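You operate a simulated robot arm through the tools that you are given. There is no shell and no other tool.

Carry out the task below with a simulated two-armed robot. There is one attempt and no reset: what you move stays moved.

TASK
Set the cistern's slider to 4 litres and try it with one flush.
Fine: watch it fill up again, then shut the cistern lid.

Only the result counts: the job must be done as asked and must still hold three seconds after the hand-in. Knocking over, shifting, dropping, spilling or breaking anything else fails it. A push-on lid holds only when it is set on centred and level and pressed home; a screw cap is set on level and turned clockwise until tight.

THE ROBOT
Two 7-joint arms with fingered hands on one trunk that stands fixed in place. Base frame: the origin is at the foot of the trunk, x ahead of it, y to its left, z up; the work surface is at about z = 45.1. Units: cm, degrees, N and s.
The left shoulder is at [5.8, 10.4, 107.5], the right one opposite. With the tool pointing down near the work surface each hand reaches from about 10 to 68 cm from the base axis, measured 20 degrees to its own side. Payload 3.6 kg a hand.
The tool frame of a hand sits at the grasp point between the pads (the TCP): z along the fingers, y along the line on which they close. The tips reach 3 cm beyond it. The gripper opens to 10.4 cm; its body begins 3.5 cm behind the TCP. The gripper is a hand of 4 fingers: y runs from the thumb to the fingers, the wrist lies at [-1.5, -10.4, -17.8] in the tool frame.
Orientation is that of the tool frame in the base frame, as a unit quaternion [w, x, y, z]. With the fingers straight down and the wrist toward the robot, the tool's x, y and z point along [0, 1, 0], [1, 0, 0] and [0, 0, -1] of the base frame.

THE INTERFACE
- The arms move only by the tool drive_tool. It takes "left_plan", "right_plan" or both (then of equal length, played together; a hand with none holds still); each is a list that holds one entry, the list of rows, each a list of 6 numbers: the shift along the base's x, y, z in cm, then the turn, a rotation vector about the base's x, y, z in degrees. In form: [[[tx, ty, tz, ax, ay, az], ...]]. A call has 1 to 20 rows; each row shifts and turns the commanded pose from where the row before left it. A row lasts 0.2 s, in which the tool goes at most 5 cm and 8.6 degrees; a call with a longer step from one row to the next is refused whole. Where a pose cannot be reached the arm comes as near as it can. A force on the tool above 40 N (or 10 N above the force at the start of the call, whichever is more), or a blocked arm, ends the call early, and 0.2 s more pass. In this call time passes only in rows, and 0.2 s behind the last. The reply holds the time, the measured pose of the TCP, the force on the tool along the base axes, the opening and the grip force, in the units named above and with some noise, with the torque about the TCP (base axes, N m) and any sound that the robot's microphone picked up, and new pictures: "show" is both (left out), scene, wrist or none (wrist: the cameras of the hands that moved).
- Cameras (640 x 400 px; columns grow to the right, rows downward): "scene" is now at [14.97, -6.34, 118.85]; the picture's right is [-0.62, -0.78, -0.03], its down [-0.50, 0.43, -0.75] and it looks along [0.60, -0.45, -0.66] (base axes); focal length 214 px, centre (320, 200). "left" rides on the left gripper at [-6.1, -9.2, -13] in its tool frame; the picture's right is [-0.81, -0.27, 0.52], its down [0.53, -0.71, 0.46] and it looks along [0.24, 0.64, 0.72] (tool axes); focal length 275 px, centre (320, 200). "right" rides on the right gripper at [6.1, -9.2, -13] in its tool frame; the picture's right is [-0.81, 0.27, -0.52], its down [-0.53, -0.71, 0.46] and it looks along [-0.24, 0.64, 0.72] (tool axes); focal length 275 px, centre (320, 200). There is no depth. A picture from a camera that has moved, and an enlarged one, comes with that camera's place and axes in the base frame and with its lens. The place of the scene camera against the robot may be out by one fixed shift of up to 1.8 cm in any direction.
- move_column(by): moves the trunk up (or, below 0, down) by that many cm; the arms and the scene camera ride with it, the base frame stays. It gives what a move gives, with no picture.
- set_fingers(index, middle, ring, thumb_bend, thumb_turn, hand): sets how far each is bent, from 0 (flat) to 1 (curled in); at 0.3 the hand is open as for a grip, at 0.7 the pads meet at the TCP. One left out holds its place. A second passes; each finger stops where it meets its share of the squeeze, and holds until it gets a number again. It is the only way to open and close the hand. It gives what a move gives, with no picture; readings hold the bend of each and the force on the fingers (four entries, about 0 where the hand has none), thumb and palm. thumb_turn goes from beside the hand (0) to across from the fingers (1), as for a grip.
- head_to(pan, tilt): turns the head with the scene camera to pan (to the left, within 80 degrees either way) and tilt (down, from -29 to 69), counted from straight ahead of the robot (the tilt from the chest, where the trunk bows). It gives what a move gives, and a new picture of the scene camera.
- inspect(camera, box): a new picture of the part [left, top, right, bottom] of that camera's present view, enlarged. No time passes.
- sign_off(): hands the job in; it is judged then, once.

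Places have to be worked out from the pictures, the camera data and where the tool is seen. Open the grippers and draw the arms clear of the work before you hand the job in, unless the task says otherwise.

The tools are called as name(argument=value, ...) on one line, values as JSON. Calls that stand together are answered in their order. drive_tool: Moves the arms, as the interface text tells. Its arguments: {"type":"object","properties":{"left_plan":{"type":"array","items":{"type":"array","items":{"type":"array","items":{"type":"number"}}}},"right_plan":{"type":"array","items":{"type":"array","items":{"type":"array","items":{"type":"number"}}}},"show":{"type":"string","enum":["both","scene","wrist","none"]}},"required":[]} The other tools are called the same way: move_column (by) moves the trunk up or down; set_fingers (index, middle, ring, thumb_bend, thumb_turn, hand) moves the fingers one by one; head_to (pan, tilt) turns the head that bears the scene camera; inspect (camera, box) takes an enlarged picture of a part of a camera's view; sign_off () hands the job in.

At the start:

```text
clock: 0.0
left_ee_pos: [38.76, -6.39, 111.6]
left_tool_rot: [0.009, 0.708, 0.705, 0.025]
left_force: [0.1, 0.8, -0.5]
left_ft_torque: [0.01, 0.02, -0.03]
left_width: 10.34
left_grip_force: 0.2
left_shape: jaw
left_bend: [0.3, 0.3, 0.3, 0.3, 0.98]
left_finger forces: [0.0, 0.0, 0.0, 0.1, 0.0, 0.0]
right_ee_pos: [24.86, -42.02, 111.41]
right_tool_rot: [0.002, 0.706, 0.708, 0.017]
right_force: [0.4, -0.8, -0.1]
right_ft_torque: [0.01, -0.02, -0.01]
right_width: 10.37
right_grip_force: 0.0
right_shape: jaw
right_bend: [0.3, 0.3, 0.3, 0.3, 0.98]
right_finger forces: [0.1, 0.0, 0.1, 0.0, 0.0, 0.0]
trunk travel left (down, up): [-30.0, 23.6]
head pan, tilt (commanded): [-27.1, 42.7]
```

scene: 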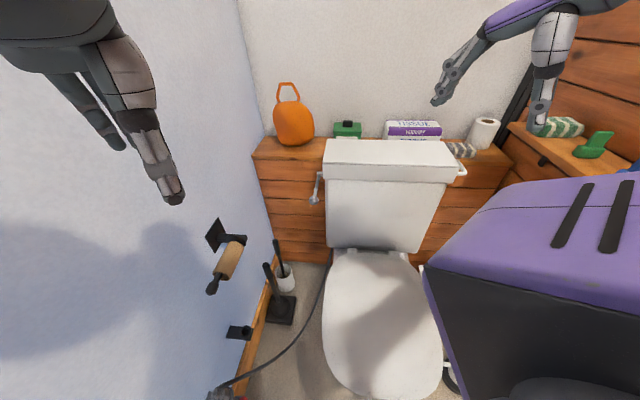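
right: 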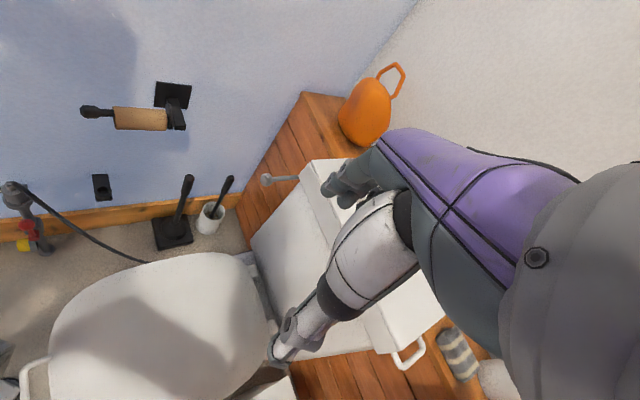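
left: 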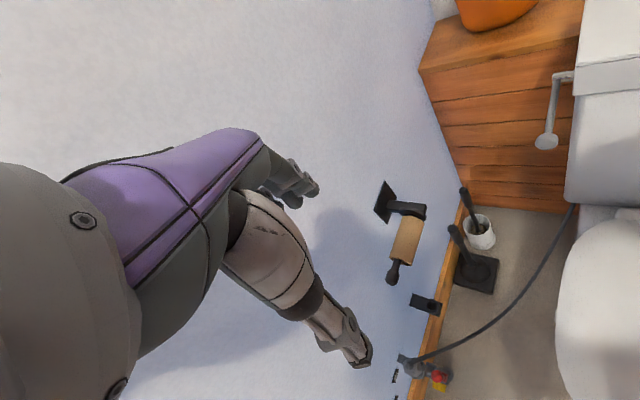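

The scene shows a toilet with a lidded cistern, a lever on its left side and a white handle on its right side. I'll take enlarged looks before moving anything.

inspect(camera="scene", box=[240, 80, 520, 260])

inspect(camera="right", box=[240, 140, 500, 400])

inspect(camera="left", box=[440, 0, 640, 200])

```text
2.22 times, centred on (380, 170) of scene
camera zoom: at [14.97, -6.34, 118.85], right [-0.62, -0.78, -0.03], down [-0.5, 0.43, -0.75], along [0.6, -0.45, -0.66], focal length 477 px, centre (187, 267)
```

zoom: 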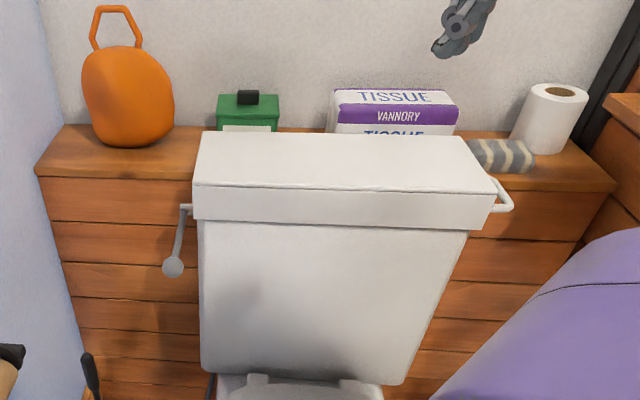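

```text
1.54 times, centred on (370, 270) of right
camera zoom: at [15.28, -36.12, 124.26], right [0.26, -0.82, 0.51], down [-0.7, -0.52, -0.49], along [0.67, -0.23, -0.71], focal length 424 px, centre (243, 92)
```

zoom: 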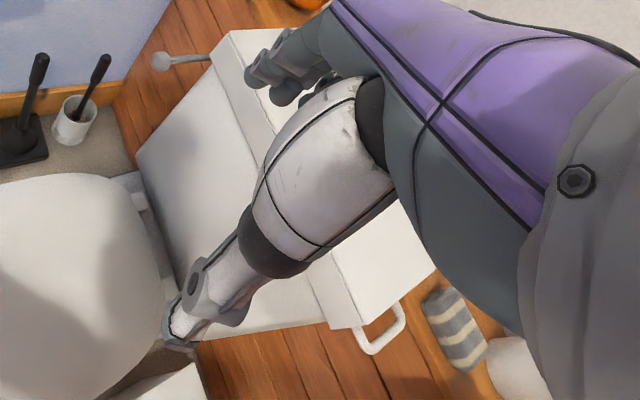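

```text
2.00 times, centred on (540, 100) of left
camera zoom: at [28.97, -12.84, 124.01], right [-0.25, -0.8, -0.55], down [-0.69, 0.55, -0.48], along [0.68, 0.26, -0.69], focal length 551 px, centre (-120, 400)
```

zoom: 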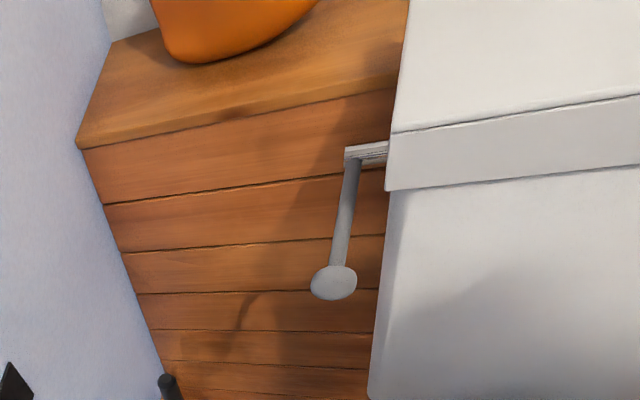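

The cistern's front lid edge seems to run from about (67,-48,78) to (35,-81,78), so the cistern sits around 50° to the robot's right. I'll turn the head to see what lies on the right side and what the purple block is.

head_to(pan=-60, tilt=45)

```text
clock: 1.0
left_ee_pos: [38.5, -6.44, 111.58]
left_tool_rot: [0.009, 0.711, 0.703, 0.027]
left_force: [-0.5, 0.5, 0.3]
left_ft_torque: [0.0, 0.04, -0.03]
left_width: 10.37
left_grip_force: 0.1
left_shape: jaw
left_bend: [0.3, 0.3, 0.3, 0.3, 0.98]
left_finger forces: [0.0, 0.0, 0.1, 0.0, 0.0, 0.1]
right_ee_pos: [24.81, -41.68, 111.5]
right_tool_rot: [0.004, 0.706, 0.708, 0.016]
right_force: [0.1, -1.1, 0.4]
right_ft_torque: [0.02, 0.0, -0.01]
right_width: 10.35
right_grip_force: 0.0
right_shape: jaw
right_bend: [0.3, 0.3, 0.3, 0.3, 0.98]
right_finger forces: [0.0, 0.0, 0.0, 0.0, 0.0, 0.0]
trunk travel left (down, up): [-30.0, 23.6]
head pan, tilt (commanded): [-60.0, 45.0]
camera scene: at [12.47, -7.82, 118.24], right [-0.87, -0.5, -0.03], down [-0.33, 0.62, -0.71], along [0.37, -0.6, -0.71], focal length 214 px, centre (320, 200)
```

scene: 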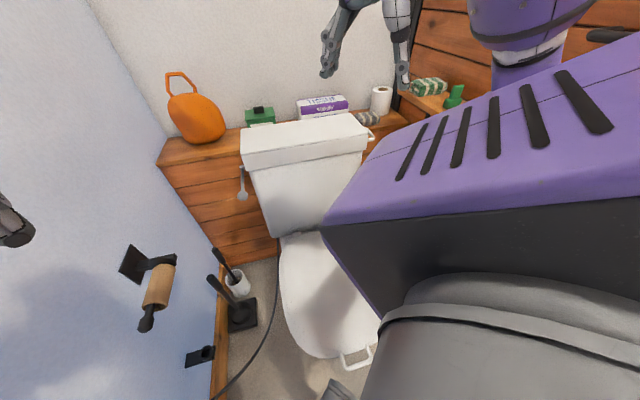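

The purple block is the robot's own chest. I'll turn the head back and swing the right hand to face the cistern, so its camera shows the lid and its handle.

drive_tool(right_plan=[[[1.2, 0, 0, 0, 0, -8], [1.2, 0, 0, 0, 0, -8], [1.2, 0, 0, 0, 0, -8], [1.2, 0, 0, 0, 0, -8], [1.2, 0, 0, 0, 0, -8]]], show="wrist")

head_to(pan=-45, tilt=35)

```text
clock: 2.4
left_ee_pos: [38.45, -6.53, 111.57]
left_tool_rot: [0.01, 0.713, 0.701, 0.029]
left_force: [0.0, 0.5, 0.8]
left_ft_torque: [-0.04, 0.01, 0.0]
left_width: 10.39
left_grip_force: 0.0
left_shape: jaw
left_bend: [0.3, 0.3, 0.3, 0.3, 0.98]
left_finger forces: [0.0, 0.1, 0.0, 0.0, 0.1, 0.0]
right_ee_pos: [30.54, -42.55, 109.96]
right_tool_rot: [-0.002, 0.906, 0.423, 0.019]
right_force: [0.1, 0.1, -0.9]
right_ft_torque: [-0.01, 0.02, -0.01]
right_width: 10.36
right_grip_force: 0.0
right_shape: jaw
right_bend: [0.3, 0.3, 0.3, 0.3, 0.98]
right_finger forces: [0.0, 0.0, 0.0, 0.1, 0.1, 0.1]
right hand out of reach, approached as far as the arm can: row 5
trunk travel left (down, up): [-30.0, 23.6]
head pan, tilt (commanded): [-60.0, 45.0]
stopped in row 5 (right hand): the arm was blocked; the commanded pose is now the measured one
camera right: at [27.14, -32.22, 122.99], right [-0.33, -0.81, 0.49], down [-0.87, 0.06, -0.48], along [0.36, -0.59, -0.72], focal length 275 px, centre (320, 200)
```

right: 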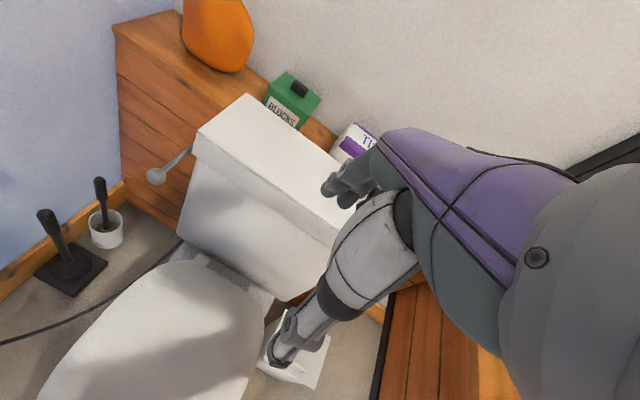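

```text
clock: 3.1
left_ee_pos: [38.28, -6.54, 111.57]
left_tool_rot: [0.009, 0.713, 0.7, 0.029]
left_force: [0.4, -0.1, -0.1]
left_ft_torque: [0.03, 0.02, 0.0]
left_width: 10.39
left_grip_force: 0.1
left_shape: jaw
left_bend: [0.3, 0.3, 0.3, 0.3, 0.98]
left_finger forces: [0.0, 0.0, 0.0, 0.0, 0.1, 0.0]
right_ee_pos: [30.71, -42.71, 109.91]
right_tool_rot: [0.0, 0.906, 0.422, 0.017]
right_force: [0.3, -0.4, 0.6]
right_ft_torque: [-0.04, 0.0, -0.03]
right_width: 10.39
right_grip_force: 0.3
right_shape: jaw
right_bend: [0.3, 0.3, 0.3, 0.3, 0.98]
right_finger forces: [0.0, 0.0, 0.1, 0.1, 0.1, 0.0]
trunk travel left (down, up): [-30.0, 23.6]
head pan, tilt (commanded): [-45.0, 35.0]
camera scene: at [14.61, -6.81, 119.82], right [-0.71, -0.71, -0.03], down [-0.38, 0.42, -0.82], along [0.59, -0.57, -0.57], focal length 214 px, centre (320, 200)
```

scene: 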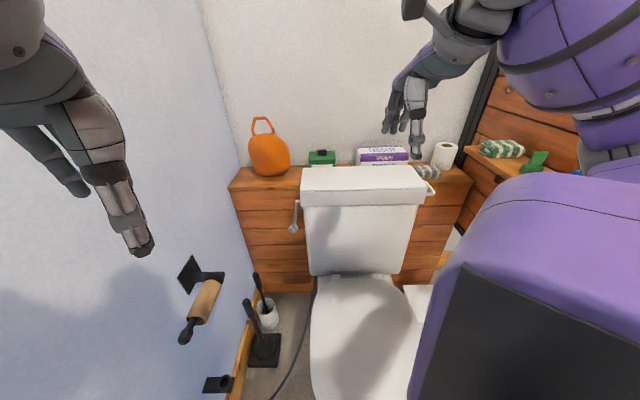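

The lid-corner sightings from both hand cameras agree on a front-left top corner near (60.8,-43.2,84.9), with the lever knob near (58.9,-37.7,74). I'll zoom in on the lid, its handle and the lever for detail.

inspect(camera="scene", box=[380, 130, 480, 220])

inspect(camera="scene", box=[270, 140, 440, 250])

inspect(camera="right", box=[120, 60, 380, 260])

```text
4.44 times, centred on (430, 175) of scene
camera zoom: at [14.61, -6.81, 119.82], right [-0.71, -0.71, -0.03], down [-0.38, 0.42, -0.82], along [0.59, -0.57, -0.57], focal length 953 px, centre (-169, 311)
```

zoom: 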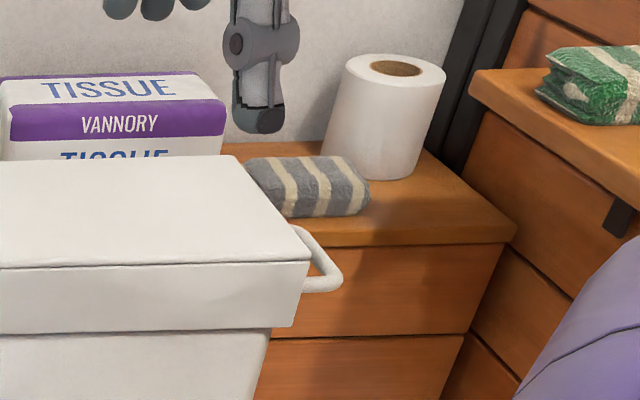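

```text
3.64 times, centred on (355, 195) of scene
camera zoom: at [14.61, -6.81, 119.82], right [-0.71, -0.71, -0.03], down [-0.38, 0.42, -0.82], along [0.59, -0.57, -0.57], focal length 780 px, centre (193, 218)
```

zoom: 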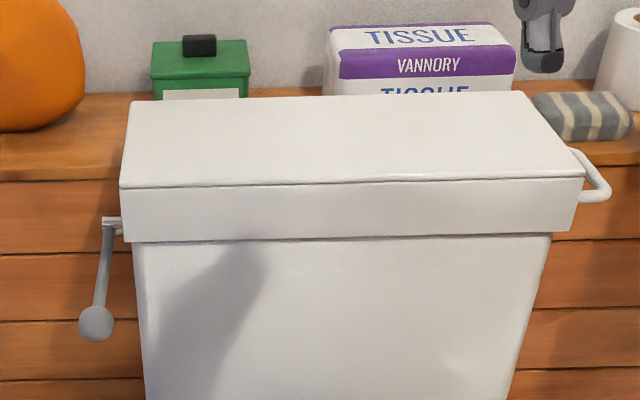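

```text
2.00 times, centred on (250, 160) of right
camera zoom: at [27.13, -32.27, 123.04], right [-0.33, -0.81, 0.49], down [-0.87, 0.06, -0.48], along [0.36, -0.59, -0.72], focal length 551 px, centre (460, 280)
```

zoom: 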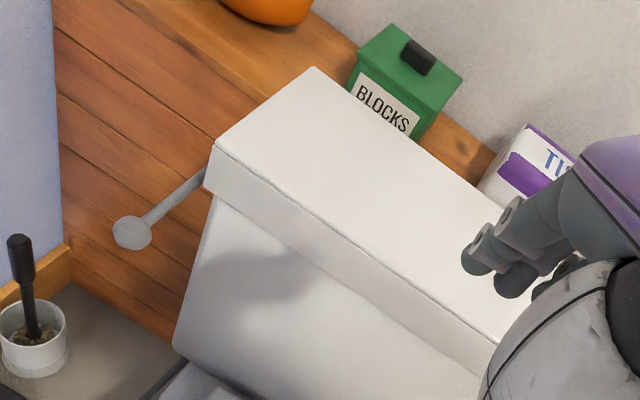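

The handle is a horizontal U-bar on the lid's right end, with the bar near (31..37,-75..-80, 82). I'll move the right hand down and to the right so its camera gets a close view of the right end and the lid's back edge.

drive_tool(right_plan=[[[-1, -2, -2, 0, 0, 0], [-1, -3, -2, 0, 0, 0], [-1, -3, -2, 0, 0, 0], [-1, -3, -1, 0, 0, 0], [-1, -3, 0, 0, 0, 0], [-1, -3, 0, 0, 0, 0]]], show="both")

```text
clock: 4.8
left_ee_pos: [38.31, -6.57, 111.71]
left_tool_rot: [0.011, 0.715, 0.698, 0.031]
left_force: [0.1, -0.1, -1.1]
left_ft_torque: [-0.01, 0.0, -0.01]
left_width: 10.38
left_grip_force: 0.1
left_shape: jaw
left_bend: [0.3, 0.3, 0.3, 0.3, 0.98]
left_finger forces: [0.1, 0.0, 0.1, 0.0, 0.1, 0.1]
right_ee_pos: [24.85, -59.52, 102.47]
right_tool_rot: [0.0, 0.906, 0.423, 0.017]
right_force: [0.7, -0.4, -0.6]
right_ft_torque: [0.07, 0.0, 0.05]
right_width: 10.39
right_grip_force: 0.1
right_shape: jaw
right_bend: [0.3, 0.3, 0.3, 0.3, 0.98]
right_finger forces: [0.1, 0.1, 0.0, 0.0, 0.0, 0.0]
trunk travel left (down, up): [-30.0, 23.6]
head pan, tilt (commanded): [-45.0, 35.0]
stopped in row 6 (right hand): the arm was blocked; the commanded pose is now the measured one
camera scene: at [14.71, -6.59, 119.79], right [-0.71, -0.71, -0.03], down [-0.38, 0.42, -0.82], along [0.59, -0.57, -0.57], focal length 214 px, centre (320, 200)
camera right: at [21.41, -49.18, 115.4], right [-0.33, -0.8, 0.5], down [-0.87, 0.06, -0.48], along [0.36, -0.59, -0.72], focal length 275 px, centre (320, 200)
```

scene: 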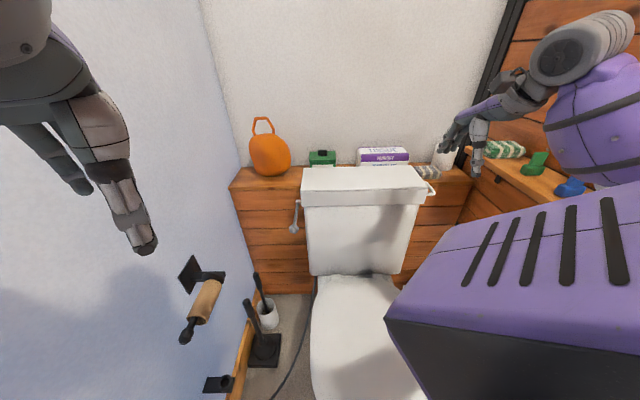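
right: 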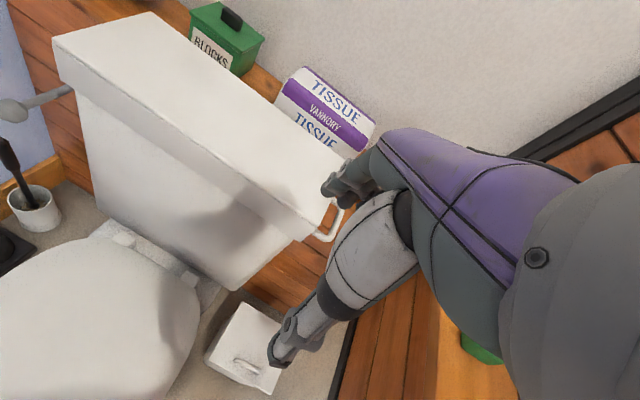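

The arm reported blocked at the last row, so before going further I'll look toward the right to see where the elbow is relative to the side cabinet.

head_to(pan=-75, tilt=25)

```text
clock: 5.7
left_ee_pos: [38.29, -6.48, 111.63]
left_tool_rot: [0.01, 0.715, 0.699, 0.032]
left_force: [0.7, -0.9, -0.2]
left_ft_torque: [-0.01, 0.0, 0.05]
left_width: 10.41
left_grip_force: 0.0
left_shape: jaw
left_bend: [0.3, 0.3, 0.3, 0.3, 0.98]
left_finger forces: [0.0, 0.0, 0.0, 0.0, 0.0, 0.0]
right_ee_pos: [24.79, -59.6, 102.36]
right_tool_rot: [-0.001, 0.906, 0.422, 0.017]
right_force: [-0.6, 0.8, -0.9]
right_ft_torque: [-0.04, 0.02, 0.01]
right_width: 10.38
right_grip_force: 0.1
right_shape: jaw
right_bend: [0.3, 0.3, 0.3, 0.3, 0.98]
right_finger forces: [0.0, 0.0, 0.0, 0.0, 0.0, 0.0]
trunk travel left (down, up): [-30.0, 23.6]
head pan, tilt (commanded): [-75.0, 25.0]
camera scene: at [10.84, -9.34, 121.26], right [-0.97, -0.26, -0.03], down [-0.09, 0.42, -0.9], along [0.25, -0.87, -0.43], focal length 214 px, centre (320, 200)
```

scene: 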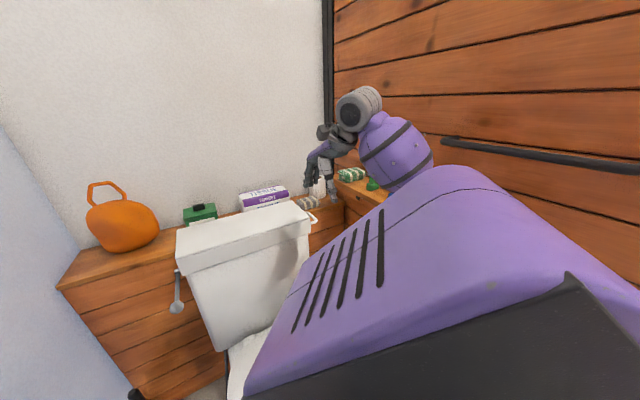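

The elbow hangs in free space above the cabinet, so nothing was touched. I'll zoom in on the right-hand picture around the handle and the lid's back edge.

inspect(camera="right", box=[240, 120, 400, 280])

inspect(camera="right", box=[20, 0, 260, 150])

inspect(camera="scene", box=[160, 170, 400, 320])

```text
2.50 times, centred on (320, 200) of right
camera zoom: at [21.41, -49.24, 115.43], right [-0.33, -0.81, 0.5], down [-0.87, 0.06, -0.48], along [0.36, -0.59, -0.72], focal length 688 px, centre (320, 200)
```

zoom: 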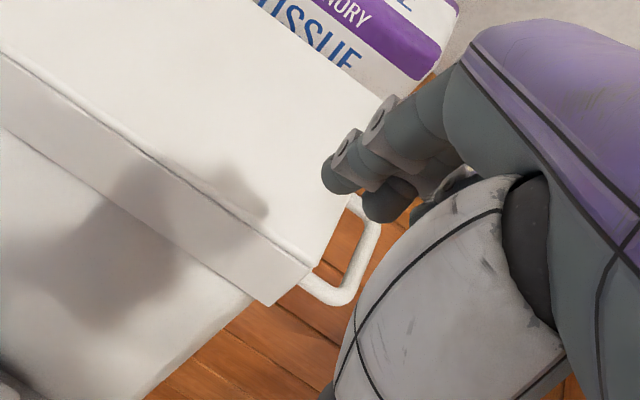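

```text
2.67 times, centred on (140, 75) of right
camera zoom: at [21.41, -49.24, 115.43], right [-0.33, -0.81, 0.5], down [-0.87, 0.06, -0.48], along [0.36, -0.59, -0.72], focal length 734 px, centre (800, 533)
```

zoom: 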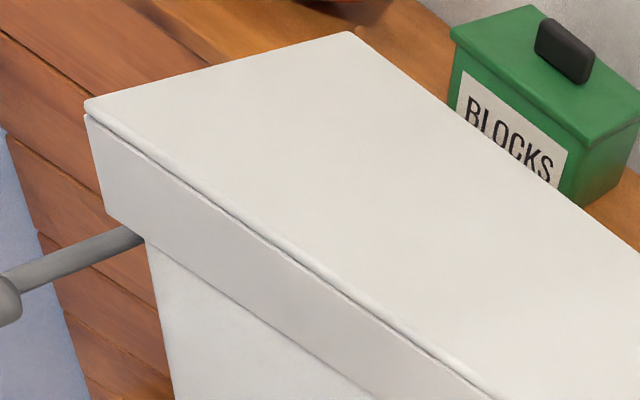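

```text
2.67 times, centred on (280, 245) of scene
camera zoom: at [10.84, -9.34, 121.26], right [-0.97, -0.26, -0.03], down [-0.09, 0.42, -0.9], along [0.25, -0.87, -0.43], focal length 572 px, centre (427, 80)
```

zoom: 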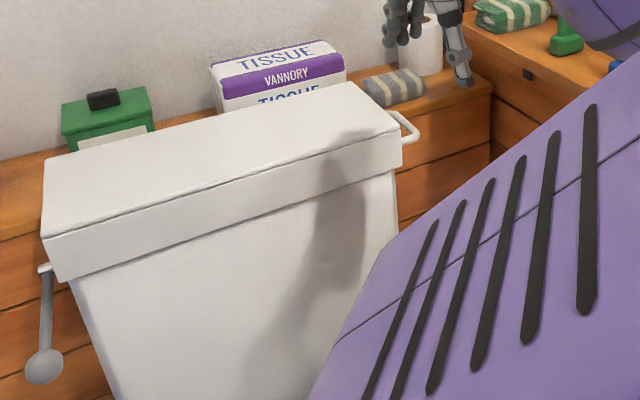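

The U-handle sits on the right end of the lid's skirt near its front half, which suggests a back hinge. I'll lower the trunk 15 cm so the right arm can reach the handle level with the hand pointing forward.

move_column(by=-15)

head_to(pan=-50, tilt=25)

```text
clock: 7.5
left_ee_pos: [36.9, -7.31, 99.1]
left_tool_rot: [0.038, 0.717, 0.692, 0.067]
left_force: [0.2, -0.2, 0.2]
left_ft_torque: [0.0, -0.03, -0.01]
left_width: 10.4
left_grip_force: 0.1
left_shape: jaw
left_bend: [0.3, 0.3, 0.3, 0.3, 0.98]
left_finger forces: [0.0, 0.1, 0.0, 0.1, 0.0, 0.0]
right_ee_pos: [24.42, -59.85, 87.3]
right_tool_rot: [0.0, 0.906, 0.423, 0.024]
right_force: [-0.5, -0.5, -0.2]
right_ft_torque: [0.02, -0.02, 0.0]
right_width: 10.35
right_grip_force: 0.1
right_shape: jaw
right_bend: [0.3, 0.3, 0.3, 0.3, 0.98]
right_finger forces: [0.0, 0.0, 0.0, 0.0, 0.0, 0.0]
trunk travel left (down, up): [-15.0, 38.6]
head pan, tilt (commanded): [-75.0, 25.0]
```

```text
clock: 8.3
left_ee_pos: [37.02, -7.45, 98.62]
left_tool_rot: [0.029, 0.716, 0.695, 0.057]
left_force: [0.0, 0.8, 0.0]
left_ft_torque: [0.0, 0.0, 0.0]
left_width: 10.39
left_grip_force: 0.0
left_shape: jaw
left_bend: [0.3, 0.3, 0.3, 0.3, 0.98]
left_finger forces: [0.0, 0.1, 0.0, 0.1, 0.0, 0.0]
right_ee_pos: [24.19, -60.27, 87.1]
right_tool_rot: [-0.002, 0.906, 0.423, 0.025]
right_force: [-0.1, -0.2, -0.3]
right_ft_torque: [-0.02, 0.0, -0.01]
right_width: 10.39
right_grip_force: 0.1
right_shape: jaw
right_bend: [0.3, 0.3, 0.3, 0.3, 0.98]
right_finger forces: [0.0, 0.0, 0.1, 0.1, 0.0, 0.1]
trunk travel left (down, up): [-15.0, 38.6]
head pan, tilt (commanded): [-50.0, 25.0]
camera scene: at [16.12, -9.59, 105.33], right [-0.9, -0.44, -0.05], down [-0.16, 0.43, -0.89], along [0.41, -0.79, -0.46], focal length 214 px, centre (320, 200)
```

scene: 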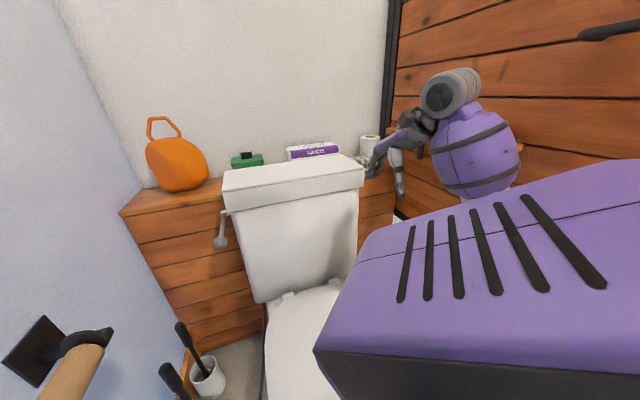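

The trunk is down 15 cm and both hands are free. Now I'll pitch the right hand up so the fingers point forward toward the cistern, easing it slightly forward-right at the same time.

drive_tool(right_plan=[[[0, -0.4, -0.4, -5.25, -6.27, 0], [0, -0.4, -0.4, -5.25, -6.27, 0], [0, -0.4, -0.4, -5.25, -6.27, 0], [0, -0.4, -0.4, -5.25, -6.27, 0], [0, -0.4, -0.4, -5.25, -6.27, 0], [0, -0.4, -0.4, -5.25, -6.27, 0]]], show="both")

```text
clock: 9.9
left_ee_pos: [37.18, -7.6, 98.62]
left_tool_rot: [0.031, 0.717, 0.694, 0.056]
left_force: [0.3, 1.0, 0.2]
left_ft_torque: [0.02, -0.02, 0.01]
left_width: 10.39
left_grip_force: 0.0
left_shape: jaw
left_bend: [0.3, 0.3, 0.3, 0.3, 0.98]
left_finger forces: [0.1, 0.1, 0.1, 0.0, 0.0, 0.1]
right_ee_pos: [24.38, -62.44, 84.48]
right_tool_rot: [0.374, 0.824, 0.376, 0.198]
right_force: [-0.7, 0.5, -1.2]
right_ft_torque: [-0.01, -0.02, 0.04]
right_width: 10.38
right_grip_force: 0.1
right_shape: jaw
right_bend: [0.3, 0.3, 0.3, 0.3, 0.98]
right_finger forces: [0.1, 0.0, 0.1, 0.1, 0.1, 0.0]
trunk travel left (down, up): [-15.0, 38.6]
head pan, tilt (commanded): [-50.0, 25.0]
stopped in row 6 (right hand): the arm was blocked; the commanded pose is now the measured one
camera scene: at [16.04, -9.47, 105.31], right [-0.91, -0.41, -0.05], down [-0.14, 0.41, -0.9], along [0.39, -0.81, -0.43], focal length 214 px, centre (320, 200)
camera right: at [16.02, -47.6, 86.02], right [-0.7, -0.5, 0.51], down [-0.4, -0.31, -0.86], along [0.59, -0.81, 0.02], focal length 275 px, centre (320, 200)
```

scene: 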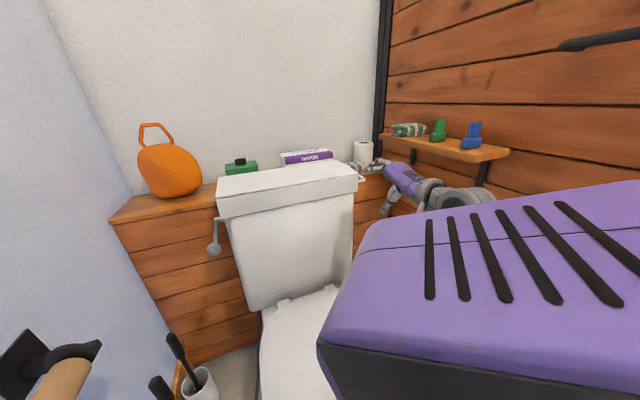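
right: 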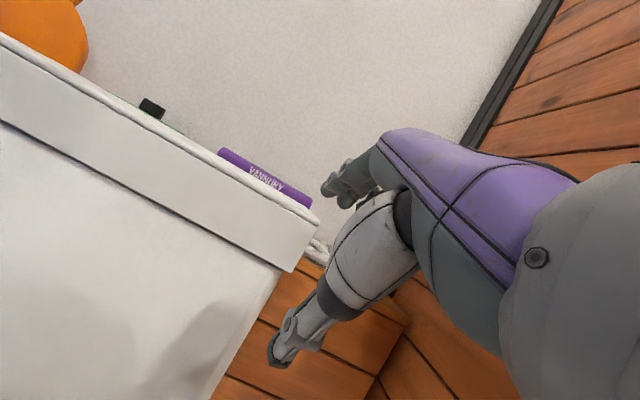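

The lid's front-right top corner works out at (32.5,-72.0,84.7), with the skirt bottom near z=78.7. I'll zoom in on the handle from this level view to pin its height.

inspect(camera="right", box=[220, 150, 380, 310])

inspect(camera="scene", box=[320, 130, 460, 240])

```text
2.50 times, centred on (300, 230) of right
camera zoom: at [16.02, -47.6, 86.02], right [-0.7, -0.5, 0.51], down [-0.4, -0.31, -0.86], along [0.59, -0.81, 0.02], focal length 688 px, centre (370, 125)
```

zoom: 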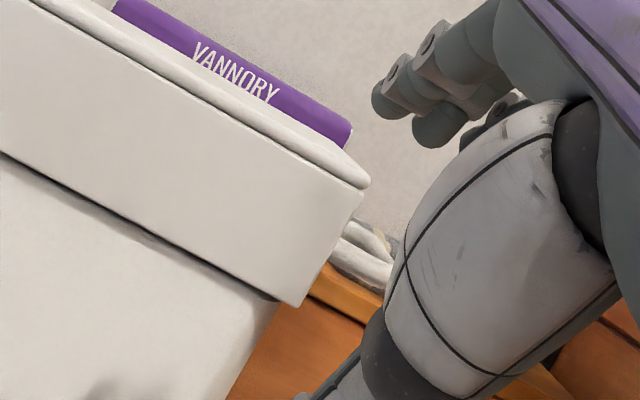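

```text
3.64 times, centred on (390, 185) of scene
camera zoom: at [16.04, -9.47, 105.31], right [-0.91, -0.41, -0.05], down [-0.14, 0.41, -0.9], along [0.39, -0.81, -0.43], focal length 780 px, centre (66, 254)
```

zoom: 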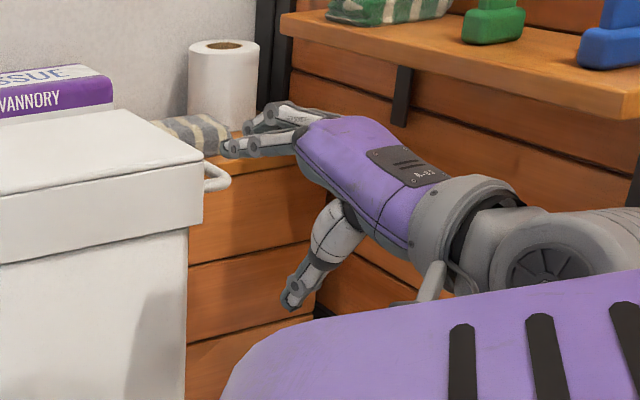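

The handle bar is at about z=81, 3 cm off the lid's right end and about 1.5–10 cm behind the front edge, while the lever pivot lies below the skirt. I'll finish pitching the hand level and bring it in front of the handle with fingers above and thumb below.

drive_tool(right_plan=[[[0.4, -1.4, -0.4, -4.3, -5.1, -1.2], [0.4, -1.4, -0.4, -4.3, -5.1, -1.2], [0.4, -1.4, -0.4, -4.3, -5.1, -1.2], [0.4, -1.4, -0.4, -4.3, -5.1, -1.2], [0.4, -1.4, -0.4, -4.3, -5.1, -1.2], [0.4, -1.2, -0.5, -4.3, -5.1, -1.2]]], show="both")

```text
clock: 11.5
left_ee_pos: [37.06, -7.75, 98.75]
left_tool_rot: [0.031, 0.716, 0.695, 0.053]
left_force: [0.3, 0.3, -0.6]
left_ft_torque: [-0.02, 0.02, 0.0]
left_width: 10.36
left_grip_force: 0.1
left_shape: jaw
left_bend: [0.3, 0.3, 0.3, 0.3, 0.98]
left_finger forces: [0.1, 0.0, 0.0, 0.0, 0.1, 0.1]
right_ee_pos: [26.66, -70.48, 82.54]
right_tool_rot: [0.645, 0.667, 0.235, 0.289]
right_force: [0.7, 0.5, -1.2]
right_ft_torque: [0.0, -0.03, 0.0]
right_width: 10.37
right_grip_force: 0.1
right_shape: jaw
right_bend: [0.3, 0.3, 0.3, 0.3, 0.98]
right_finger forces: [0.1, 0.1, 0.0, 0.1, 0.1, 0.0]
trunk travel left (down, up): [-15.0, 38.6]
head pan, tilt (commanded): [-50.0, 25.0]
stopped in row 6 (right hand): the arm was blocked; the commanded pose is now the measured one
camera scene: at [15.95, -9.21, 105.45], right [-0.91, -0.4, -0.04], down [-0.14, 0.42, -0.9], along [0.38, -0.82, -0.44], focal length 214 px, centre (320, 200)
camera right: at [22.79, -56.25, 73.76], right [-0.96, -0.2, 0.21], down [-0.03, -0.66, -0.75], along [0.29, -0.73, 0.62], focal length 275 px, centre (320, 200)
```

scene: 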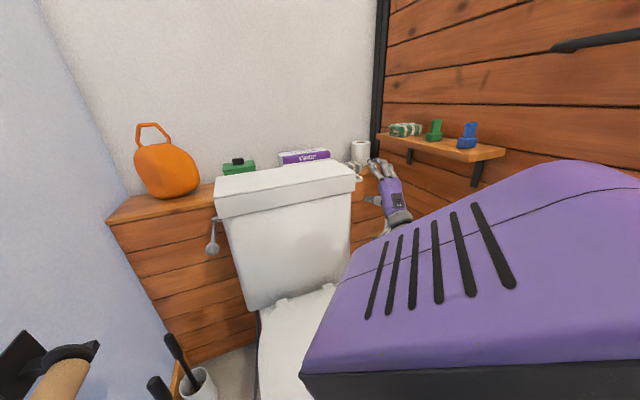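
right: 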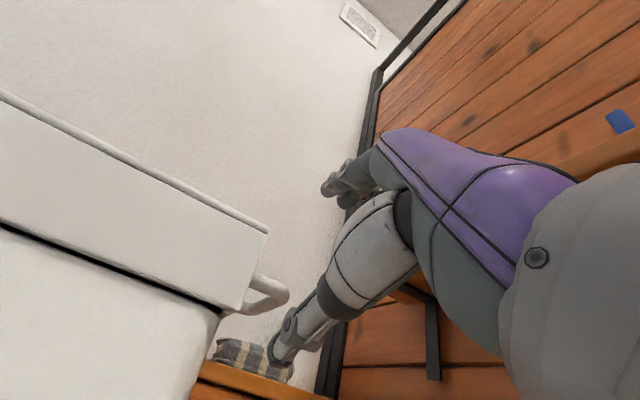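

The handle is now clearly visible from below-left. I'll enlarge it to place it exactly against the hand.

inspect(camera="right", box=[190, 180, 350, 340])

inspect(camera="scene", box=[310, 130, 430, 240])

```text
2.50 times, centred on (270, 260) of right
camera zoom: at [22.79, -56.25, 73.76], right [-0.96, -0.2, 0.21], down [-0.03, -0.66, -0.75], along [0.29, -0.73, 0.62], focal length 688 px, centre (445, 50)
```

zoom: 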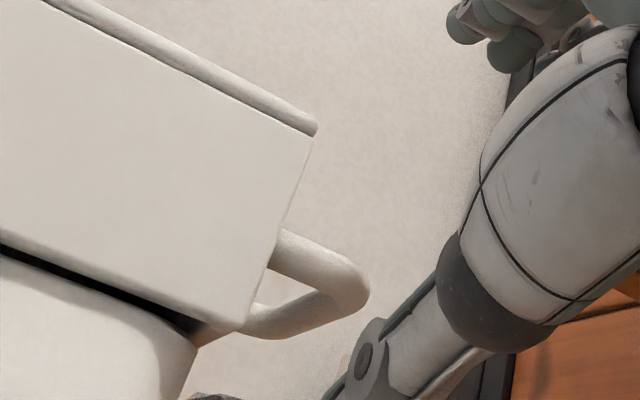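

```text
3.64 times, centred on (370, 185) of scene
camera zoom: at [15.95, -9.21, 105.45], right [-0.91, -0.4, -0.04], down [-0.14, 0.42, -0.9], along [0.38, -0.82, -0.44], focal length 780 px, centre (138, 254)
```

zoom: 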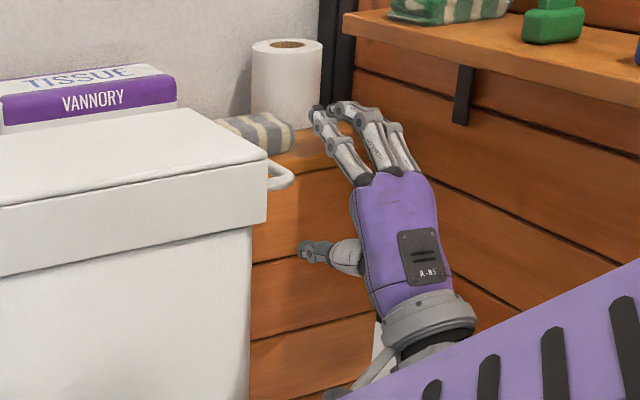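

The bar's front corner works out to about (32.2,-77.2,81.3), straight ahead of the open hand by roughly 8 cm. I'll advance 7.5 cm so the thumb passes under the bar and the fingers over it.

drive_tool(right_plan=[[[1.0, -1.12, -0.1, 0, 0, 0], [1.0, -1.12, -0.1, 0, 0, 0], [1.0, -1.12, -0.1, 0, 0, 0], [1.0, -1.12, -0.1, 0, 0, 0], [1.0, -1.12, -0.1, 0, 0, 0]]], show="both")

```text
clock: 12.9
left_ee_pos: [37.15, -7.76, 98.83]
left_tool_rot: [0.032, 0.717, 0.695, 0.051]
left_force: [-0.1, 0.1, 0.5]
left_ft_torque: [0.02, -0.01, -0.04]
left_width: 10.4
left_grip_force: 0.1
left_shape: jaw
left_bend: [0.3, 0.3, 0.3, 0.3, 0.98]
left_finger forces: [0.1, 0.0, 0.1, 0.0, 0.0, 0.0]
right_ee_pos: [31.84, -75.77, 81.97]
right_tool_rot: [0.645, 0.666, 0.237, 0.29]
right_force: [0.1, -0.9, 0.3]
right_ft_torque: [0.0, 0.03, -0.02]
right_width: 10.38
right_grip_force: 0.1
right_shape: jaw
right_bend: [0.3, 0.3, 0.3, 0.3, 0.98]
right_finger forces: [0.0, 0.0, 0.0, 0.0, 0.1, 0.1]
trunk travel left (down, up): [-15.0, 38.6]
head pan, tilt (commanded): [-50.0, 25.0]
stopped in row 5 (right hand): the arm was blocked; the commanded pose is now the measured one
camera scene: at [15.95, -9.07, 105.5], right [-0.92, -0.39, -0.04], down [-0.14, 0.41, -0.9], along [0.37, -0.82, -0.43], focal length 214 px, centre (320, 200)
camera right: at [27.79, -61.65, 73.35], right [-0.96, -0.2, 0.21], down [-0.03, -0.66, -0.75], along [0.29, -0.73, 0.62], focal length 275 px, centre (320, 200)
```

scene: 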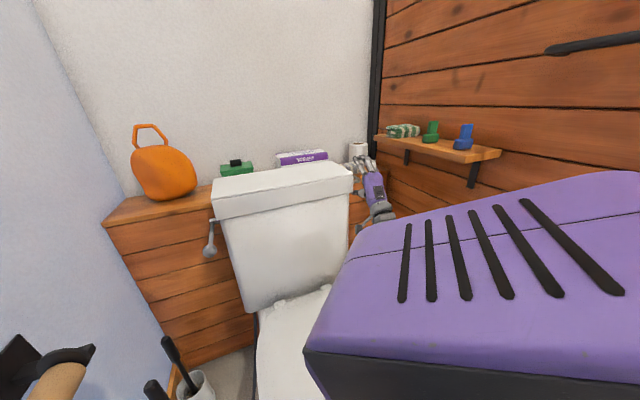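
right: 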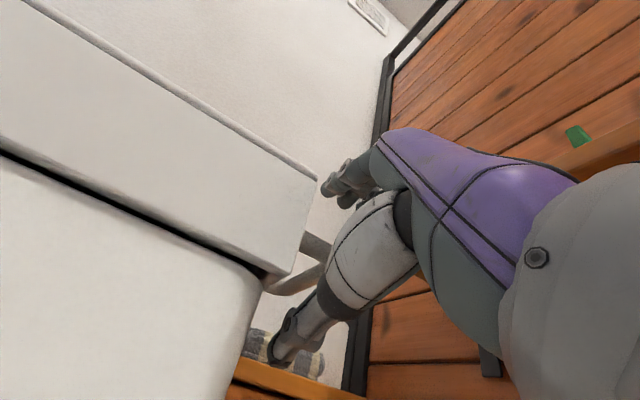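

inspect(camera="right", box=[250, 130, 410, 290])

inspect(camera="scene", box=[310, 130, 430, 240])

```text
2.50 times, centred on (330, 210) of right
camera zoom: at [27.79, -61.65, 73.35], right [-0.96, -0.2, 0.21], down [-0.03, -0.66, -0.75], along [0.29, -0.73, 0.62], focal length 688 px, centre (295, 175)
```

zoom: 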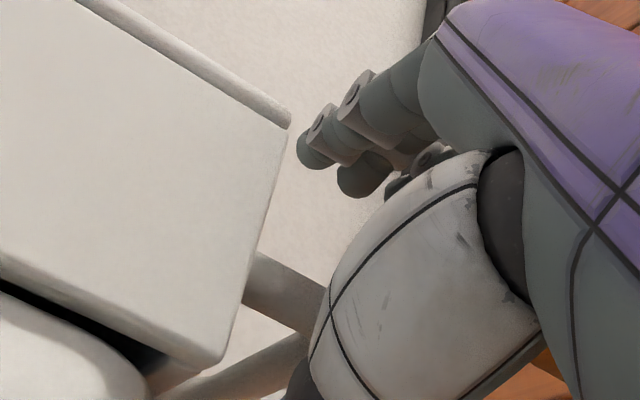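

```text
3.64 times, centred on (370, 185) of scene
camera zoom: at [15.95, -9.07, 105.5], right [-0.92, -0.39, -0.04], down [-0.14, 0.41, -0.9], along [0.37, -0.82, -0.43], focal length 780 px, centre (138, 254)
```

zoom: 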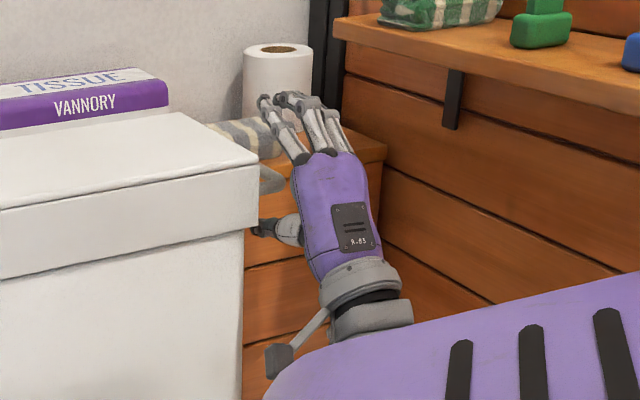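

The thumb is under and the fingers over the handle, with the bar near the TCP. I'll nudge 1.3 cm further in, slightly outboard and down so the bar is centred, then close thumb, middle and ring loosely while the index stays up clear of the lid edge.

drive_tool(right_plan=[[[0.2, -0.7, -0.3, 0, 0, 0], [0.2, -0.7, -0.3, 0, 0, 0]]], show="none")

set_fingers(hand="right", middle=0.58, ring=0.58, thumb_bend=0.6)

inspect(camera="right", box=[230, 130, 410, 310])

inspect(camera="scene", box=[310, 130, 430, 240])

```text
clock: 13.7
left_ee_pos: [37.21, -7.86, 98.88]
left_tool_rot: [0.033, 0.715, 0.697, 0.049]
left_force: [0.0, 0.0, -0.1]
left_ft_torque: [0.01, 0.02, -0.01]
left_width: 10.41
left_grip_force: 0.1
left_shape: jaw
left_bend: [0.3, 0.3, 0.3, 0.3, 0.98]
left_finger forces: [0.0, 0.1, 0.1, 0.1, 0.0, 0.0]
right_ee_pos: [32.42, -76.93, 81.59]
right_tool_rot: [0.646, 0.666, 0.237, 0.289]
right_force: [0.7, -0.4, -0.7]
right_ft_torque: [0.01, 0.02, 0.02]
right_width: 10.4
right_grip_force: 0.0
right_shape: jaw
right_bend: [0.3, 0.3, 0.3, 0.3, 0.98]
right_finger forces: [0.0, 0.0, 0.0, 0.1, 0.0, 0.0]
trunk travel left (down, up): [-15.0, 38.6]
head pan, tilt (commanded): [-50.0, 25.0]
stopped in row 2 (right hand): the arm was blocked; the commanded pose is now the measured one
```

```text
clock: 14.9
left_ee_pos: [37.25, -7.85, 99.01]
left_tool_rot: [0.031, 0.714, 0.698, 0.048]
left_force: [0.0, 0.4, 0.5]
left_ft_torque: [0.0, 0.02, -0.01]
left_width: 10.39
left_grip_force: 0.0
left_shape: jaw
left_bend: [0.3, 0.3, 0.3, 0.3, 0.98]
left_finger forces: [0.0, 0.0, 0.1, 0.0, 0.0, 0.0]
right_ee_pos: [32.37, -77.02, 81.68]
right_tool_rot: [0.646, 0.665, 0.238, 0.289]
right_force: [0.2, 0.4, 0.6]
right_ft_torque: [0.01, -0.01, -0.01]
right_width: 6.53
right_grip_force: 0.0
right_shape: fingers
right_bend: [0.3, 0.57, 0.57, 0.6, 0.98]
right_finger forces: [0.0, 0.1, 0.1, 0.1, 0.0, 0.0]
trunk travel left (down, up): [-15.0, 38.6]
head pan, tilt (commanded): [-50.0, 25.0]
stopped (right hand): the arm was blocked; the commanded pose is now the measured one
```

```text
2.22 times, centred on (320, 220) of right
camera zoom: at [28.3, -62.88, 72.83], right [-0.96, -0.2, 0.21], down [-0.03, -0.66, -0.75], along [0.29, -0.73, 0.63], focal length 612 px, centre (320, 156)
```

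zoom: 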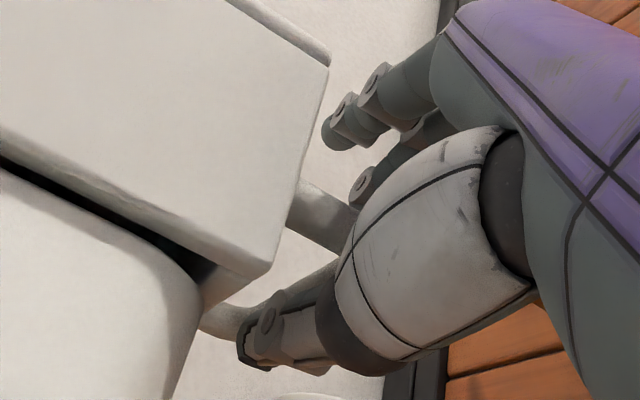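

```text
3.64 times, centred on (370, 185) of scene
camera zoom: at [16.05, -8.87, 105.55], right [-0.92, -0.39, -0.04], down [-0.13, 0.41, -0.9], along [0.36, -0.83, -0.43], focal length 780 px, centre (138, 254)
```

zoom: 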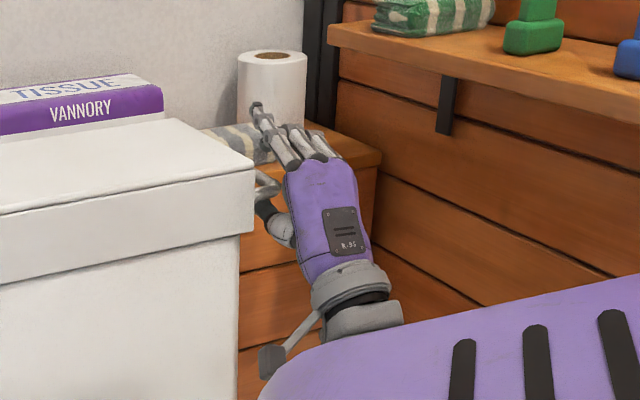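

The bar is caged between the thumb (below) and middle/ring (above). I'll lift gently and watch the force and pictures to learn how the lid moves.

drive_tool(right_plan=[[[0, 0, 0.6, 0, 0, 0], [0, 0, 0.6, 0, 0, 0], [0, 0, 0.6, 0, 0, 0], [0, 0, 0.6, 0, 0, 0]]], show="both")

```text
clock: 16.1
left_ee_pos: [37.41, -8.02, 99.18]
left_tool_rot: [0.032, 0.713, 0.699, 0.047]
left_force: [1.1, 0.1, -0.6]
left_ft_torque: [0.0, 0.03, 0.01]
left_width: 10.36
left_grip_force: 0.0
left_shape: jaw
left_bend: [0.3, 0.3, 0.3, 0.3, 0.98]
left_finger forces: [0.0, 0.1, 0.0, 0.1, 0.1, 0.1]
right_ee_pos: [32.46, -77.05, 83.83]
right_tool_rot: [0.646, 0.666, 0.239, 0.289]
right_force: [0.4, 1.5, -1.3]
right_ft_torque: [0.01, 0.0, 0.06]
right_width: 6.72
right_grip_force: 0.9
right_shape: fingers
right_bend: [0.3, 0.57, 0.57, 0.59, 0.97]
right_finger forces: [0.0, 0.0, 0.0, 0.0, 1.7, 0.1]
trunk travel left (down, up): [-15.0, 38.6]
head pan, tilt (commanded): [-50.0, 25.0]
stopped in row 4 (right hand): the arm was blocked; the commanded pose is now the measured one
camera scene: at [16.14, -8.8, 105.56], right [-0.92, -0.38, -0.04], down [-0.13, 0.41, -0.9], along [0.36, -0.83, -0.42], focal length 214 px, centre (320, 200)
camera right: at [28.41, -62.84, 75.14], right [-0.96, -0.2, 0.21], down [-0.03, -0.66, -0.75], along [0.29, -0.73, 0.62], focal length 275 px, centre (320, 200)
```

scene: 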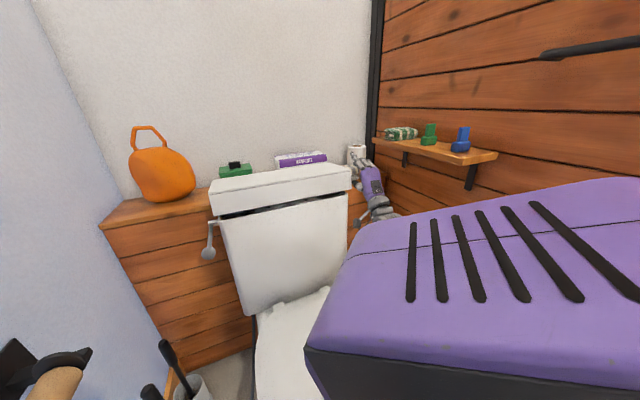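
right: 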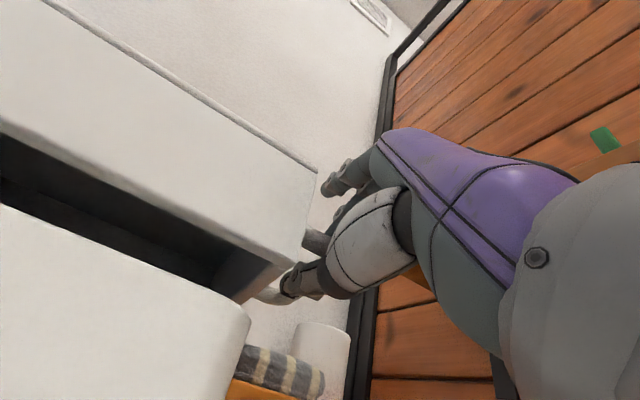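

The lid rose evenly across its whole width with little force, so it is hinged along the back. I'll continue along the arc about the back edge, pitching the hand with it, three rows first.

drive_tool(right_plan=[[[0.23, -0.22, 1.81, 5.6, 5.7, 0], [0.41, -0.4, 1.75, 5.6, 5.7, 0], [0.58, -0.57, 1.66, 5.6, 5.7, 0]]], show="both")

```text
clock: 17.1
left_ee_pos: [37.59, -8.06, 99.31]
left_tool_rot: [0.033, 0.711, 0.701, 0.044]
left_force: [-0.5, 0.1, 0.3]
left_ft_torque: [-0.02, 0.0, -0.02]
left_width: 10.38
left_grip_force: 0.0
left_shape: jaw
left_bend: [0.3, 0.3, 0.3, 0.3, 0.98]
left_finger forces: [0.0, 0.0, 0.0, 0.1, 0.0, 0.1]
right_ee_pos: [33.2, -78.26, 89.08]
right_tool_rot: [0.498, 0.786, 0.292, 0.222]
right_force: [0.1, 1.2, -0.6]
right_ft_torque: [0.05, 0.03, 0.03]
right_width: 6.69
right_grip_force: 1.0
right_shape: fingers
right_bend: [0.3, 0.57, 0.57, 0.59, 0.97]
right_finger forces: [0.0, 0.1, 0.0, 0.0, 1.9, 0.0]
trunk travel left (down, up): [-15.0, 38.6]
head pan, tilt (commanded): [-50.0, 25.0]
stopped in row 3 (right hand): the arm was blocked; the commanded pose is now the measured one
camera scene: at [16.23, -8.74, 105.57], right [-0.92, -0.39, -0.04], down [-0.13, 0.4, -0.91], along [0.36, -0.83, -0.42], focal length 214 px, centre (320, 200)
camera right: at [27.37, -62.56, 86.33], right [-0.86, -0.3, 0.41], down [-0.27, -0.42, -0.87], along [0.44, -0.85, 0.28], focal length 275 px, centre (320, 200)
```

scene: 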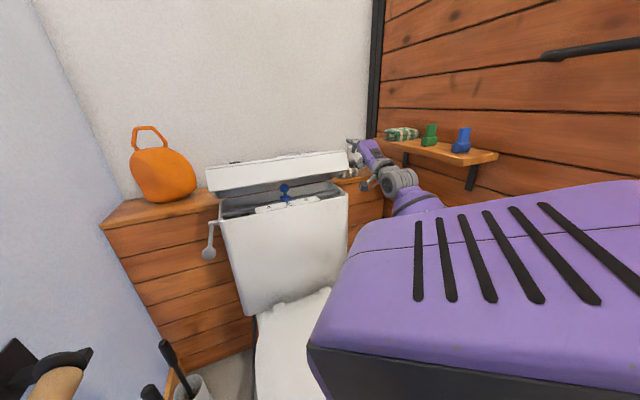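
right: 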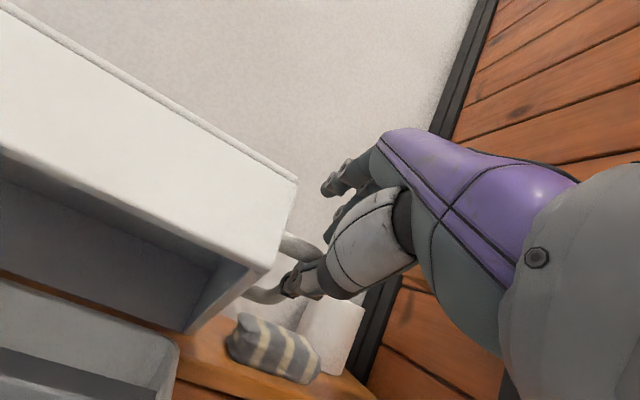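

The lid is opening well, and a blue slider with a scale shows inside the cistern. I'll keep following the arc.

drive_tool(right_plan=[[[0.73, -0.72, 1.53, 5.6, 5.7, 0], [0.88, -0.86, 1.37, 5.6, 5.7, 0], [1.0, -0.99, 1.18, 5.6, 5.7, 0]]], show="both")

```text
clock: 18.1
left_ee_pos: [37.78, -8.12, 99.38]
left_tool_rot: [0.033, 0.71, 0.702, 0.044]
left_force: [-0.5, 0.4, 0.6]
left_ft_torque: [0.01, 0.06, -0.02]
left_width: 10.38
left_grip_force: 0.0
left_shape: jaw
left_bend: [0.3, 0.3, 0.3, 0.3, 0.98]
left_finger forces: [0.0, 0.0, 0.0, 0.1, 0.0, 0.1]
right_ee_pos: [35.97, -80.85, 93.37]
right_tool_rot: [0.329, 0.872, 0.332, 0.146]
right_force: [0.0, 0.5, -0.8]
right_ft_torque: [0.03, 0.03, 0.02]
right_width: 6.68
right_grip_force: 0.5
right_shape: fingers
right_bend: [0.3, 0.57, 0.57, 0.59, 0.97]
right_finger forces: [0.1, 0.0, 0.1, 0.0, 0.9, 0.0]
trunk travel left (down, up): [-15.0, 38.6]
head pan, tilt (commanded): [-50.0, 25.0]
stopped in row 3 (right hand): the arm was blocked; the commanded pose is now the measured one
camera scene: at [16.34, -8.69, 105.58], right [-0.92, -0.39, -0.04], down [-0.13, 0.4, -0.91], along [0.37, -0.83, -0.42], focal length 214 px, centre (320, 200)
camera right: at [29.87, -65.31, 96.92], right [-0.71, -0.46, 0.54], down [-0.52, -0.17, -0.83], along [0.48, -0.87, -0.12], focal length 275 px, centre (320, 200)
```

scene: 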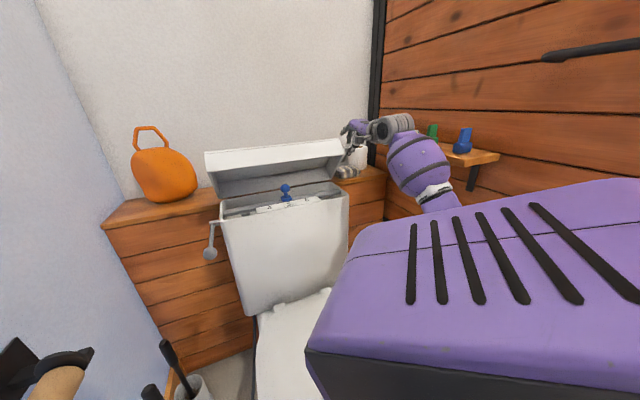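
right: 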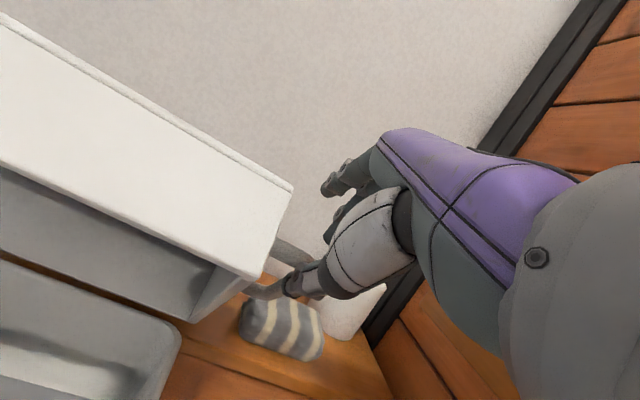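

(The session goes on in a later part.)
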